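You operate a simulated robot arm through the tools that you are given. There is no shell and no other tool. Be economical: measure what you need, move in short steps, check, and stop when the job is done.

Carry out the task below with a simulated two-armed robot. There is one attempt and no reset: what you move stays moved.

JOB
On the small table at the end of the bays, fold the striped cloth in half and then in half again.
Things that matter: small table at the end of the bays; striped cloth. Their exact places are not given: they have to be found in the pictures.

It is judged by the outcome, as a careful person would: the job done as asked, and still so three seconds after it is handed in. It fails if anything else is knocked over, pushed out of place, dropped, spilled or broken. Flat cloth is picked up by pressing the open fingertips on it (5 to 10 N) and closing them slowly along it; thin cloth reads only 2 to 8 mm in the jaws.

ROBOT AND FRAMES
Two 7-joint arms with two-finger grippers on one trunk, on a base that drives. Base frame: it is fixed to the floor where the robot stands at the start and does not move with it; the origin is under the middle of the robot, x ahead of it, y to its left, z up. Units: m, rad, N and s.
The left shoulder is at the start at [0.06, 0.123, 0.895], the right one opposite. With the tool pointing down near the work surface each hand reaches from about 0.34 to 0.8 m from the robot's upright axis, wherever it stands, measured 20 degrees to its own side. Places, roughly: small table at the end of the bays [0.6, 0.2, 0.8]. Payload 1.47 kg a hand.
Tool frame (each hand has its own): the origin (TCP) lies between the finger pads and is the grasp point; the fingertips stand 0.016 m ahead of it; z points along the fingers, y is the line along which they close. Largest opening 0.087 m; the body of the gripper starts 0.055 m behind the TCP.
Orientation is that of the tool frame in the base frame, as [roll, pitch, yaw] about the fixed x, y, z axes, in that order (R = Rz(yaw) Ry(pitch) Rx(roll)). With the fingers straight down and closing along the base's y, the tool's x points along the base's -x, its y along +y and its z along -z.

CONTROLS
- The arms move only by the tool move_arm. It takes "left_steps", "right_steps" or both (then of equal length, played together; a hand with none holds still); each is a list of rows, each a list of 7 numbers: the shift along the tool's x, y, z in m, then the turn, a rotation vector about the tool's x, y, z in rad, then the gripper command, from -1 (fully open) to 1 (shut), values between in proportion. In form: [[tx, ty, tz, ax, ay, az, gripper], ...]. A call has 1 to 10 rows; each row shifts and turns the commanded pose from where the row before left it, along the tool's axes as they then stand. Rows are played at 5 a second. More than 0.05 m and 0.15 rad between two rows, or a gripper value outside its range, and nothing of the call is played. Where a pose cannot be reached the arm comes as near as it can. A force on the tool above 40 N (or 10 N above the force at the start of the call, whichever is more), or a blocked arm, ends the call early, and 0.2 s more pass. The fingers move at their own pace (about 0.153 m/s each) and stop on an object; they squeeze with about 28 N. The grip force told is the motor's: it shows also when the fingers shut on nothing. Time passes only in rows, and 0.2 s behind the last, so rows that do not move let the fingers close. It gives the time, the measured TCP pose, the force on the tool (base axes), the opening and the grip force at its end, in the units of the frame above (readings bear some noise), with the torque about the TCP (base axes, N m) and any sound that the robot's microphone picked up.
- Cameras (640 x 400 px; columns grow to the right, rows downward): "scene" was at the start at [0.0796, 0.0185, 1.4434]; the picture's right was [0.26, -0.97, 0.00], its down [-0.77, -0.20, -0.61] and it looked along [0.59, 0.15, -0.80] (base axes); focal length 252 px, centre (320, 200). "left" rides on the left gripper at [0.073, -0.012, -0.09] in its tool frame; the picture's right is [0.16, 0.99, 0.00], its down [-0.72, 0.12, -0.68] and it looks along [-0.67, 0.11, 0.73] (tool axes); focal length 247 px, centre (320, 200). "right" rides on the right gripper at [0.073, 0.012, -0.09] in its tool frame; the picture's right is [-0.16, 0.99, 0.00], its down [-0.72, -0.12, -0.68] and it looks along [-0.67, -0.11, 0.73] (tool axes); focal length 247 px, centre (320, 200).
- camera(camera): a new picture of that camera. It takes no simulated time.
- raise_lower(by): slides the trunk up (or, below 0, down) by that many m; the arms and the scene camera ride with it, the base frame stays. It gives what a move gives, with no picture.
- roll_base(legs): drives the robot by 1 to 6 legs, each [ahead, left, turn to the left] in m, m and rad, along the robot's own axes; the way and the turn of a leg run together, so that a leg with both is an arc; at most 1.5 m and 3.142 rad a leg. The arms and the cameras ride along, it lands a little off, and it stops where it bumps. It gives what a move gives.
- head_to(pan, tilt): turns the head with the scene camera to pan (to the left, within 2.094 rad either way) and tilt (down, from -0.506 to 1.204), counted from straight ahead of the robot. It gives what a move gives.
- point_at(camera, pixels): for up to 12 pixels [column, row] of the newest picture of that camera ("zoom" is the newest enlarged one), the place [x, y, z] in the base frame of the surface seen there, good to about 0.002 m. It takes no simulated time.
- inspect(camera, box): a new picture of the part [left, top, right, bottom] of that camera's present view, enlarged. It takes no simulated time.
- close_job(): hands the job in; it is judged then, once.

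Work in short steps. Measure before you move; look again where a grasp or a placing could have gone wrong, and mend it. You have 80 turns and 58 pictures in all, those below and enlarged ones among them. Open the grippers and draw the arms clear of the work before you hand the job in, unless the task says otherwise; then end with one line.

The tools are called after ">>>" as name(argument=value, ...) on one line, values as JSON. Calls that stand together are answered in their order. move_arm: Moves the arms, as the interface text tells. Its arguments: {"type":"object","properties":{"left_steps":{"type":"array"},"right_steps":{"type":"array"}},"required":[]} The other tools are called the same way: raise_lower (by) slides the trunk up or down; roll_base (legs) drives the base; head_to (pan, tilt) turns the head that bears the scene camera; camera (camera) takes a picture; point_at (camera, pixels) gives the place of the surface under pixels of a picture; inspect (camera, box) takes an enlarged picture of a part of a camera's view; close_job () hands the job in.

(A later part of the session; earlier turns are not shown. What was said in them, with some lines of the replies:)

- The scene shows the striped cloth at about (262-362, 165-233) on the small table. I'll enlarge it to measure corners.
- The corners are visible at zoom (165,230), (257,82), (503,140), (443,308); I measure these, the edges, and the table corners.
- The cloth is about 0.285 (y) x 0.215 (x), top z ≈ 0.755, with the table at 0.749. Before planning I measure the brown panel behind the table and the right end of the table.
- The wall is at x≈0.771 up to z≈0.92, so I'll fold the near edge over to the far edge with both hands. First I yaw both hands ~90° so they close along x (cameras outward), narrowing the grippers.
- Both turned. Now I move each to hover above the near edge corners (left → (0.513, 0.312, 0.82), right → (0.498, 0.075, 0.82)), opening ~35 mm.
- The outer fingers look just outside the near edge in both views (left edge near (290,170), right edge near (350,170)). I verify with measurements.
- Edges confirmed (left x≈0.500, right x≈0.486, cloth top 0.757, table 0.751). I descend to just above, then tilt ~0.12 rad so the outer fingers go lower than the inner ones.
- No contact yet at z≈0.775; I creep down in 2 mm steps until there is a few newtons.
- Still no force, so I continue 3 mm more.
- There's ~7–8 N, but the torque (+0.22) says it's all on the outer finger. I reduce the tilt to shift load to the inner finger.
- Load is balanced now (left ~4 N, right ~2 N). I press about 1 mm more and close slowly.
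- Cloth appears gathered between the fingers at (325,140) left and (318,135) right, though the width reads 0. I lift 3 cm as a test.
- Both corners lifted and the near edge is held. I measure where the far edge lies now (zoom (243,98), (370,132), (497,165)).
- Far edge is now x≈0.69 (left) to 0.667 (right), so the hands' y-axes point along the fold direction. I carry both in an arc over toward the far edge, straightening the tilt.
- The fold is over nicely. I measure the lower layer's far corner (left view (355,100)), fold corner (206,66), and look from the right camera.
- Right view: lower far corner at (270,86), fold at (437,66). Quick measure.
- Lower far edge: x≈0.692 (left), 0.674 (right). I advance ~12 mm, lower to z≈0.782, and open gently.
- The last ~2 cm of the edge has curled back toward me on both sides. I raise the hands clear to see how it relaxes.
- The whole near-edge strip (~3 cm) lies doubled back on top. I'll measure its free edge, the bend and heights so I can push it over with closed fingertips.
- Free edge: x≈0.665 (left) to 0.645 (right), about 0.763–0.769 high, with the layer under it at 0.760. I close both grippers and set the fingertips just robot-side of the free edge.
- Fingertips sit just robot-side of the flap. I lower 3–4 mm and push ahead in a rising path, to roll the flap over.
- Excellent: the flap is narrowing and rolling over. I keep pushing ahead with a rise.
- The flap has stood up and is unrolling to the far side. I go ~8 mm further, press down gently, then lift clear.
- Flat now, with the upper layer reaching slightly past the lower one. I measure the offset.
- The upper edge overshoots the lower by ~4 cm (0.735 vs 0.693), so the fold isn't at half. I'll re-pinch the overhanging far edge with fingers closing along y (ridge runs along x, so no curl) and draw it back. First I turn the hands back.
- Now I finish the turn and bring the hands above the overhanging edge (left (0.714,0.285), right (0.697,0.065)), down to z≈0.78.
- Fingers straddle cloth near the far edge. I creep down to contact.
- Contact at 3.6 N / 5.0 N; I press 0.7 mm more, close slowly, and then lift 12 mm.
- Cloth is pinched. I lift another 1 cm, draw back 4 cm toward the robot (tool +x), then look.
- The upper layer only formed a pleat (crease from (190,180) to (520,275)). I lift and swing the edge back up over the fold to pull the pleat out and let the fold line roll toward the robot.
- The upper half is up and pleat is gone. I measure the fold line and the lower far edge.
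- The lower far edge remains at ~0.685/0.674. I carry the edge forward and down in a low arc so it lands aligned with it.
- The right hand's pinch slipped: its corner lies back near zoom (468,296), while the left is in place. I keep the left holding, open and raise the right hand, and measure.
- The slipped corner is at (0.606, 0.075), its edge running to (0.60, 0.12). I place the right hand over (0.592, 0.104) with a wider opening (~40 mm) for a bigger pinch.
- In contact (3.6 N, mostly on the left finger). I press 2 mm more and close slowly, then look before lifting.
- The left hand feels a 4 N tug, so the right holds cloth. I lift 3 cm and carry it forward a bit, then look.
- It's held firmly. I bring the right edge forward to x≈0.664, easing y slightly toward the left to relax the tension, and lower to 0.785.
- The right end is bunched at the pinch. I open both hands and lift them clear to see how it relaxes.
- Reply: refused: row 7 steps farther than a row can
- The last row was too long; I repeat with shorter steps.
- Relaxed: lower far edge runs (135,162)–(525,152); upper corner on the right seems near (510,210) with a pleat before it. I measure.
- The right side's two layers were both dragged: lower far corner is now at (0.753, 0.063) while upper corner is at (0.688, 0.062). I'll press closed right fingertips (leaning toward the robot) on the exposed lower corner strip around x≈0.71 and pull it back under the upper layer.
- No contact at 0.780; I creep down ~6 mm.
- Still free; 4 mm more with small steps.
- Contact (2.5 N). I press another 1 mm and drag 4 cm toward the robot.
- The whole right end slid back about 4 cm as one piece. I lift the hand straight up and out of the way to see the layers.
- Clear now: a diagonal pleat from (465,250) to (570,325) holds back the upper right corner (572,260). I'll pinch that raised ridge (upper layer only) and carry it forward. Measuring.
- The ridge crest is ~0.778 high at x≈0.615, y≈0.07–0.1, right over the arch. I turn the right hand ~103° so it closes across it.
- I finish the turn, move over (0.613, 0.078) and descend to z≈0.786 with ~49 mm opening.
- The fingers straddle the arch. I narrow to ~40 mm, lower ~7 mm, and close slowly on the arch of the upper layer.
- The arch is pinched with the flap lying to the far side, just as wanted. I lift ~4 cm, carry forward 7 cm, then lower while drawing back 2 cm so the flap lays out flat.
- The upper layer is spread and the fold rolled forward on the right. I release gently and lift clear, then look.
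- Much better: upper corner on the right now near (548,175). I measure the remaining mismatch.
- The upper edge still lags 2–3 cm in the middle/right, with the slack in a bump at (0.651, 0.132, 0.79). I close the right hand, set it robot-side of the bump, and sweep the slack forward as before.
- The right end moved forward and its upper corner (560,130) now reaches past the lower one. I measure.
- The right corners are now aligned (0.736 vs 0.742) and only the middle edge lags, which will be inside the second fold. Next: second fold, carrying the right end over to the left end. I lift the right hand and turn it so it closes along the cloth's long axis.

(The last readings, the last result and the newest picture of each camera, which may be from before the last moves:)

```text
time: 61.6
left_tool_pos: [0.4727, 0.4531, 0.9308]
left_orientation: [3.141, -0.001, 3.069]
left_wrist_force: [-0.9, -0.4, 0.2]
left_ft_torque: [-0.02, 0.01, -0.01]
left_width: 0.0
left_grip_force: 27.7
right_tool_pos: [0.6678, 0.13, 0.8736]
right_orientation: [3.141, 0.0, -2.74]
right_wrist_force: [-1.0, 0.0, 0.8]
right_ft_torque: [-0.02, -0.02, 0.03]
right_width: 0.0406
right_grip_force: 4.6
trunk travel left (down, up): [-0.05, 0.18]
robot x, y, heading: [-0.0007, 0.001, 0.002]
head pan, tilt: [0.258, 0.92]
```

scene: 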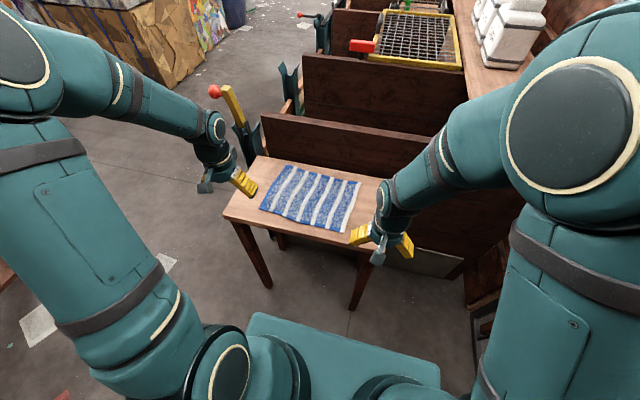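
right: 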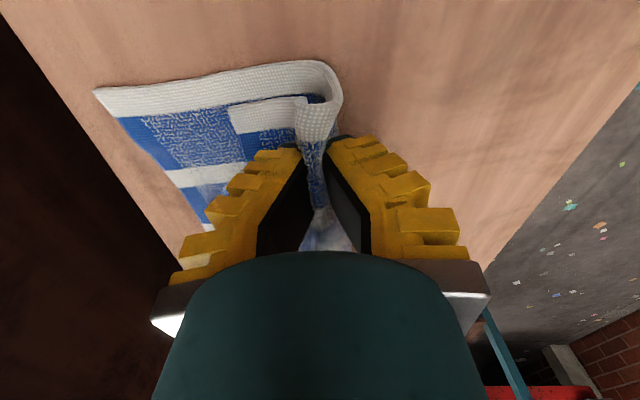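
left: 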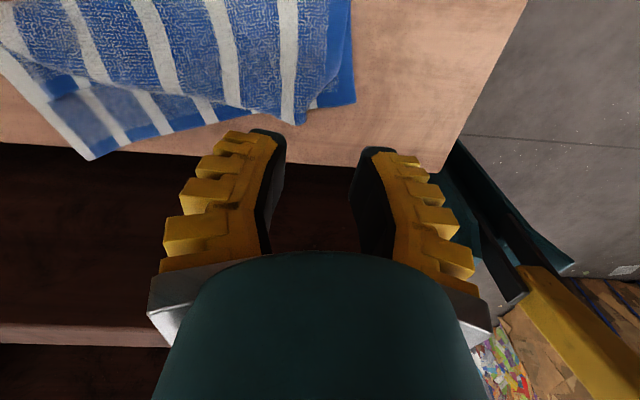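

I finish the turn and descend over the right end at (0.69, 0.075).

>>> move_arm(right_steps=[[0, 0, 0, 0, 0, 0.138, 0.2], [-0.0035, -0.0294, 0, 0, 0, 0, 0.2], [-0.0035, -0.0294, 0, 0, 0, 0, 0.2], [0, 0, 0.04, 0, 0, 0, 0.2], [0, 0, 0.03, 0, 0, 0, 0.2], [0, 0, 0.013, 0, 0, 0, 0.2], [0, 0, 0.004, 0, 0, 0, 0.2], [0, 0, 0.003, 0, 0, 0, 0.2], [0, 0, 0, 0, 0, 0, 0.2]])

>>> camera(camera="right")

```text
time: 63.6
left_tool_pos: [0.4739, 0.4528, 0.9308]
left_orientation: [-3.142, -0.001, 3.068]
left_wrist_force: [-0.2, 0.0, -0.2]
left_ft_torque: [0.01, 0.03, 0.01]
left_width: 0.0
left_grip_force: 27.5
right_tool_pos: [0.6894, 0.074, 0.7835]
right_orientation: [-3.141, 0.001, -2.877]
right_wrist_force: [-0.8, 0.5, -0.6]
right_ft_torque: [0.0, 0.01, 0.02]
right_width: 0.0408
right_grip_force: 4.4
trunk travel left (down, up): [-0.05, 0.18]
robot x, y, heading: [0.0001, 0.0001, -0.002]
head pan, tilt: [0.258, 0.92]
```

```text
4 pictures are left
```

right: 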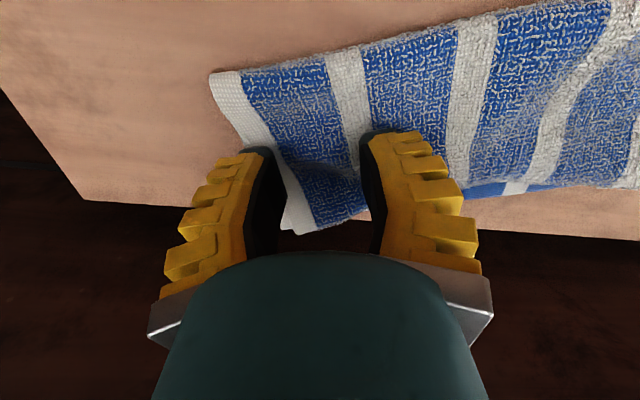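

The right end looks neat with both layers aligned. I press to ~10 N so both layers will be pinched.

>>> move_arm(right_steps=[[0, 0, 0.004, 0, 0, 0, 0.2], [0, 0, 0.003, 0, 0, 0, 0.2], [0, 0, 0.002, 0, 0, 0, 0.2], [0, 0, 0.001, 0, 0, 0, 0.2], [0, 0, 0, 0, 0, 0, 0.2]])

```text
time: 64.8
left_tool_pos: [0.4735, 0.4526, 0.9304]
left_orientation: [-3.141, 0.001, 3.069]
left_wrist_force: [-1.8, -0.1, -0.4]
left_ft_torque: [0.01, 0.07, 0.0]
left_width: 0.0
left_grip_force: 28.0
right_tool_pos: [0.6902, 0.075, 0.7728]
right_orientation: [-3.141, 0.0, -2.876]
right_wrist_force: [-0.2, 0.2, 1.3]
right_ft_torque: [0.01, -0.02, 0.03]
right_width: 0.0356
right_grip_force: 7.0
trunk travel left (down, up): [-0.05, 0.18]
robot x, y, heading: [0.0002, 0.0005, 0.002]
head pan, tilt: [0.258, 0.92]
```

Only 1.3 N; I press 2.5 mm further.

>>> move_arm(right_steps=[[0, 0, 0.001, 0, 0, 0, 0.2], [0, 0, 0.001, 0, 0, 0, 0.2], [0, 0, 0.0005, 0, 0, 0, 0.2], [0, 0, 0, 0, 0, 0, 0.2]])

```text
time: 65.8
left_tool_pos: [0.474, 0.4534, 0.9327]
left_orientation: [-3.139, -0.001, 3.069]
left_wrist_force: [-0.4, -0.3, -1.0]
left_ft_torque: [0.0, -0.02, 0.01]
left_width: 0.0003
left_grip_force: 28.5
right_tool_pos: [0.6894, 0.0745, 0.7713]
right_orientation: [3.141, 0.002, -2.876]
right_wrist_force: [-0.8, -0.7, 4.8]
right_ft_torque: [0.07, 0.0, 0.0]
right_width: 0.0361
right_grip_force: 7.7
trunk travel left (down, up): [-0.05, 0.18]
robot x, y, heading: [0.0013, -0.0003, 0.001]
head pan, tilt: [0.258, 0.92]
```

4.8 N now. I press 1.5 mm more, close slowly, and lift 2 cm.

>>> move_arm(right_steps=[[0, 0, 0.001, 0, 0, 0, 0.2], [0, 0, 0.001, 0, 0, 0, 0.3], [0, 0, 0, 0, 0, 0, 0.4], [0, 0, 0, 0, 0, 0, 0.5], [0, 0, 0, 0, 0, 0, 0.6], [0, 0, 0, 0, 0, 0, 0.7], [0, 0, 0, 0, 0, 0, 0.85], [0, 0, 0, 0, 0, 0, 1], [0, 0, 0, 0, 0, 0, 1], [0, 0, -0.01, 0, 0, 0, 1]])

```text
time: 68.0
left_tool_pos: [0.473, 0.4521, 0.9314]
left_orientation: [-3.141, 0.001, 3.068]
left_wrist_force: [0.7, 0.7, -0.2]
left_ft_torque: [0.02, 0.03, 0.01]
left_width: 0.0
left_grip_force: 28.0
right_tool_pos: [0.6896, 0.0745, 0.7778]
right_orientation: [3.142, -0.002, -2.875]
right_wrist_force: [0.5, -0.7, -0.5]
right_ft_torque: [-0.03, -0.03, -0.03]
right_width: 0.0
right_grip_force: 28.0
trunk travel left (down, up): [-0.05, 0.18]
robot x, y, heading: [-0.0024, 0.0015, 0.001]
head pan, tilt: [0.258, 0.92]
```

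I lift 5 cm while easing toward the left end, then take a picture to verify that both layers are held.

>>> move_arm(right_steps=[[0, 0.005, -0.015, 0, 0, 0, 1], [0, 0.01, -0.015, 0, 0, 0, 1], [0, 0.015, -0.015, 0, 0, 0, 1], [0, 0.015, -0.01, 0, 0, 0, 1]])

>>> inspect(camera="scene", box=[250, 140, 378, 220])

```text
time: 69.0
left_tool_pos: [0.4733, 0.4518, 0.9302]
left_orientation: [-3.142, -0.001, 3.068]
left_wrist_force: [-0.1, 0.4, -0.7]
left_ft_torque: [0.02, 0.0, 0.01]
left_width: 0.0
left_grip_force: 27.7
right_tool_pos: [0.6777, 0.1187, 0.8341]
right_orientation: [3.141, 0.0, -2.876]
right_wrist_force: [-0.4, -0.4, 0.3]
right_ft_torque: [-0.01, -0.01, -0.03]
right_width: 0.0001
right_grip_force: 28.3
trunk travel left (down, up): [-0.05, 0.18]
robot x, y, heading: [0.0003, -0.0025, -0.002]
head pan, tilt: [0.258, 0.92]
```

```text
5.00 times, centred on (314, 180) of scene
```

zoom: 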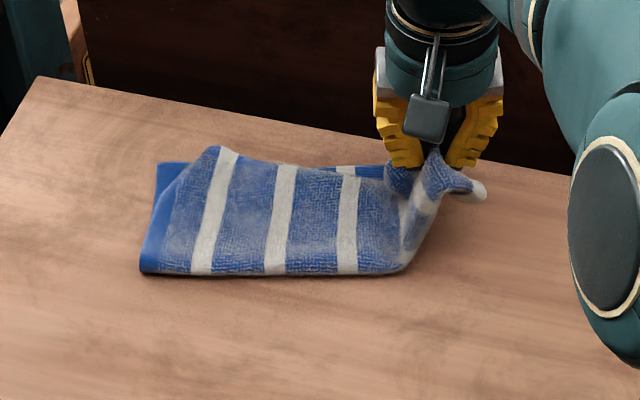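

Both layers are lifted together (bare table at right). I measure the left end and middle for the target.

>>> point_at(camera="zoom", pixels=[[160, 166], [145, 270], [395, 268], [215, 150], [280, 170], [345, 175], [485, 190]])

```text
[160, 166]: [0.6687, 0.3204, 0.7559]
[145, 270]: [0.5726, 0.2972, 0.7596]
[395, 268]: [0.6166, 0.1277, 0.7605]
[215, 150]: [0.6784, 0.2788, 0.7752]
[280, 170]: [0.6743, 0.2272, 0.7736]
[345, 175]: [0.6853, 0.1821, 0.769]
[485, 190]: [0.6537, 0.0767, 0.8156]
```

Left end centre is (0.622, 0.309). Allowing for the flap beyond the pinch, I carry the grip in a low arc to about (0.636, 0.251), z≈0.81.

>>> move_arm(right_steps=[[0.0008, 0.015, -0.01, 0, 0, 0, 1], [0.0008, 0.015, -0.006, 0, 0, 0, 1], [0.0008, 0.018, 0, 0, 0, 0, 1], [0.0008, 0.018, 0, 0, 0, 0, 1], [0.0008, 0.018, 0.005, 0, 0, 0, 1], [0.0008, 0.018, 0.01, 0, 0, 0, 1], [0.0008, 0.018, 0.012, 0, 0, 0, 1], [0.0008, 0.018, 0.012, 0, 0, 0, 1], [0, 0, 0, 0, 0, 0, 1]])

```text
time: 71.0
left_tool_pos: [0.4737, 0.4544, 0.9324]
left_orientation: [-3.14, 0.002, 3.069]
left_wrist_force: [-0.6, -0.1, -1.7]
left_ft_torque: [0.0, -0.02, 0.02]
left_width: 0.0003
left_grip_force: 28.1
right_tool_pos: [0.6222, 0.2412, 0.8119]
right_orientation: [-3.141, 0.0, -2.876]
right_wrist_force: [0.6, -0.5, 0.3]
right_ft_torque: [0.02, -0.02, -0.01]
right_width: 0.0
right_grip_force: 28.1
right hand out of reach, approached as far as the arm can: row 6, 7, 8
trunk travel left (down, up): [-0.05, 0.18]
robot x, y, heading: [-0.0015, -0.0004, -0.003]
head pan, tilt: [0.258, 0.92]
```

The arm reached its limit at (0.622, 0.241), about 1 cm short, which is acceptable. I lower ~9 mm and release, then raise the hand back to the right; one picture after.

>>> move_arm(right_steps=[[-0.006, 0, 0.006, 0, 0, 0, 1], [0, 0, 0.005, 0, 0, 0, 1], [0, 0, 0, 0, 0, 0, 0.8], [0, 0, 0, 0, 0, 0, 0.6], [0, 0, 0, 0, 0, 0, 0.4], [0, 0, -0.015, 0, 0, 0, 0.3], [0, 0, -0.03, 0, 0, 0, 0.3], [0, 0, -0.04, 0, 0, 0, 0.3], [0, -0.045, 0, 0, 0, 0, 0.3], [0, -0.045, 0, 0, 0, 0, 0.3]])

>>> inspect(camera="scene", box=[250, 140, 378, 220])

```text
time: 73.2
left_tool_pos: [0.4726, 0.4532, 0.9326]
left_orientation: [3.14, 0.0, 3.067]
left_wrist_force: [-0.1, 0.2, -0.1]
left_ft_torque: [0.03, 0.0, 0.0]
left_width: 0.0
left_grip_force: 28.1
right_tool_pos: [0.6683, 0.1655, 0.8877]
right_orientation: [3.142, -0.001, -2.877]
right_wrist_force: [0.5, -0.8, 0.2]
right_ft_torque: [0.0, 0.0, 0.01]
right_width: 0.0366
right_grip_force: 4.6
right hand out of reach, approached as far as the arm can: row 1, 9, 10
trunk travel left (down, up): [-0.05, 0.18]
robot x, y, heading: [0.0025, -0.0012, -0.004]
head pan, tilt: [0.258, 0.92]
```

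```text
5.00 times, centred on (314, 180) of scene
```

zoom: 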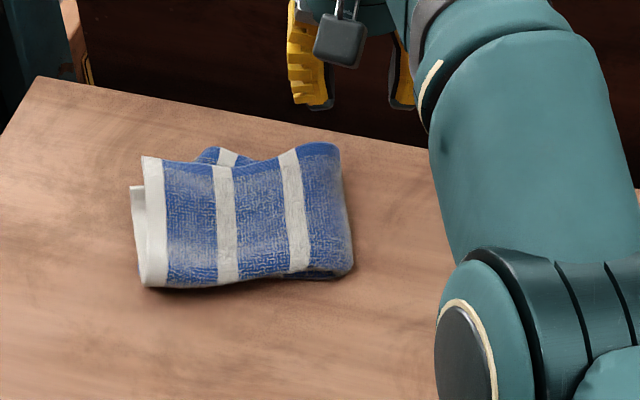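

Excellent: the flap sprang flat and the cloth is folded in quarters with the ends aligned at the left. I check heights and alignment.

>>> point_at(camera="zoom", pixels=[[148, 160], [148, 284], [134, 190], [210, 150], [340, 150], [350, 265], [240, 220], [320, 200], [150, 220], [138, 220]])

```text
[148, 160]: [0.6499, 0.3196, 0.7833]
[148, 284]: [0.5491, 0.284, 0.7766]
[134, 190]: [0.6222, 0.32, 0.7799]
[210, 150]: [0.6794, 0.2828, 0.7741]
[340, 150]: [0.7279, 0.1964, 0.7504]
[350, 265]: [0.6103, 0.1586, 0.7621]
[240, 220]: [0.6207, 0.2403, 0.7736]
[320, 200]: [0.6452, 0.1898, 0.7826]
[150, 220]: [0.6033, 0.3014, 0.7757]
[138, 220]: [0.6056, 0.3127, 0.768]
```

The packet is about 0.14 × 0.10 m, ≤ 3.3 cm high, with ends aligned within ~1–2 cm. I draw both arms clear and open the grippers, then a last look.

>>> move_arm(left_steps=[[0, 0, 0, 0, 0, 0, -1], [0.02, 0, 0, 0, 0, 0, -1], [0.02, 0, 0, 0, 0, 0, -1], [0, 0, 0, 0, 0, 0, -1], [0, 0, 0, 0, 0, 0, -1], [0, 0, 0, 0, 0, 0, -1]], right_steps=[[0, -0.02, -0.02, 0, 0, 0, 0], [0.02, -0.04, 0, 0, 0, 0, 0], [0.03, -0.035, 0, 0, 0, 0, -1], [0.04, -0.02, 0, 0, 0, 0, -1], [0.045, 0, 0, 0, 0, 0, -1], [0.04, 0, 0, 0, 0, 0, -1]])

>>> inspect(camera="scene", box=[226, 125, 386, 225])

```text
time: 74.6
left_tool_pos: [0.4331, 0.456, 0.9317]
left_orientation: [3.14, 0.0, 3.068]
left_wrist_force: [-0.1, 0.2, -0.6]
left_ft_torque: [0.02, -0.01, 0.01]
left_width: 0.087
left_grip_force: 0.1
right_tool_pos: [0.7073, 0.0834, 0.9211]
right_orientation: [3.14, -0.001, -2.876]
right_wrist_force: [0.7, -0.6, -0.2]
right_ft_torque: [0.02, 0.0, 0.01]
right_width: 0.087
right_grip_force: 0.0
right hand out of reach, approached as far as the arm can: row 2, 3, 4, 5, 6
trunk travel left (down, up): [-0.05, 0.18]
robot x, y, heading: [-0.0025, 0.0043, 0.003]
head pan, tilt: [0.258, 0.92]
```

```text
4.00 times, centred on (306, 175) of scene
```

zoom: 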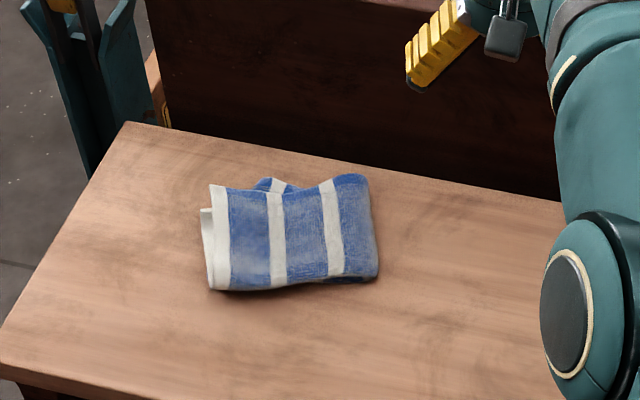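

The result is stable. The right hand is near its limit, so I turn its wrist back to the start yaw and draw it toward the robot, well above the table.

>>> move_arm(right_steps=[[0, 0, 0, 0, 0, 0.13, -1], [0, 0, 0, 0, 0, 0.13, -1], [0.03, -0.01, 0, 0, 0, 0, -1], [0.04, -0.01, 0, 0, 0, 0, -1], [0.04, -0.01, 0, 0, 0, 0, -1], [0.04, -0.01, 0, 0, 0, 0, -1]])

```text
time: 76.0
left_tool_pos: [0.4346, 0.4562, 0.9298]
left_orientation: [-3.141, 0.001, 3.068]
left_wrist_force: [-0.3, 0.6, 0.2]
left_ft_torque: [-0.02, -0.03, -0.01]
left_width: 0.0873
left_grip_force: 0.0
right_tool_pos: [0.7016, 0.0972, 0.9285]
right_orientation: [3.141, 0.001, -3.137]
right_wrist_force: [-0.4, -0.6, 0.6]
right_ft_torque: [-0.01, 0.0, 0.03]
right_width: 0.0871
right_grip_force: 0.1
right hand out of reach, approached as far as the arm can: row 3, 4, 5, 6
trunk travel left (down, up): [-0.05, 0.18]
robot x, y, heading: [0.0009, -0.0001, 0.0]
head pan, tilt: [0.258, 0.92]
```

The right hand won't retreat sideways but is free of the cloth; I raise the trunk 0.1 m for extra clearance.

>>> raise_lower(by=0.1)

```text
time: 77.3
left_tool_pos: [0.4333, 0.4558, 1.0304]
left_orientation: [-3.14, 0.0, 3.068]
left_wrist_force: [-0.4, -0.4, 0.1]
left_ft_torque: [-0.03, 0.01, 0.0]
left_width: 0.087
left_grip_force: 0.0
right_tool_pos: [0.7004, 0.0966, 1.0287]
right_orientation: [3.141, -0.002, -3.138]
right_wrist_force: [-0.9, 0.0, -0.1]
right_ft_torque: [-0.04, 0.01, -0.02]
right_width: 0.0871
right_grip_force: 0.0
trunk travel left (down, up): [-0.15, 0.08]
robot x, y, heading: [0.0024, 0.0029, 0.001]
head pan, tilt: [0.258, 0.92]
```

Both grippers are open and well above the work, so I hand in the job.

>>> close_job()

```text
The job is handed in.
```

The striped cloth is folded in half and then in half again on the small table, its layers a centimetre or two out of line and the inner layer rumpled near the crease; I saw nothing else disturbed.
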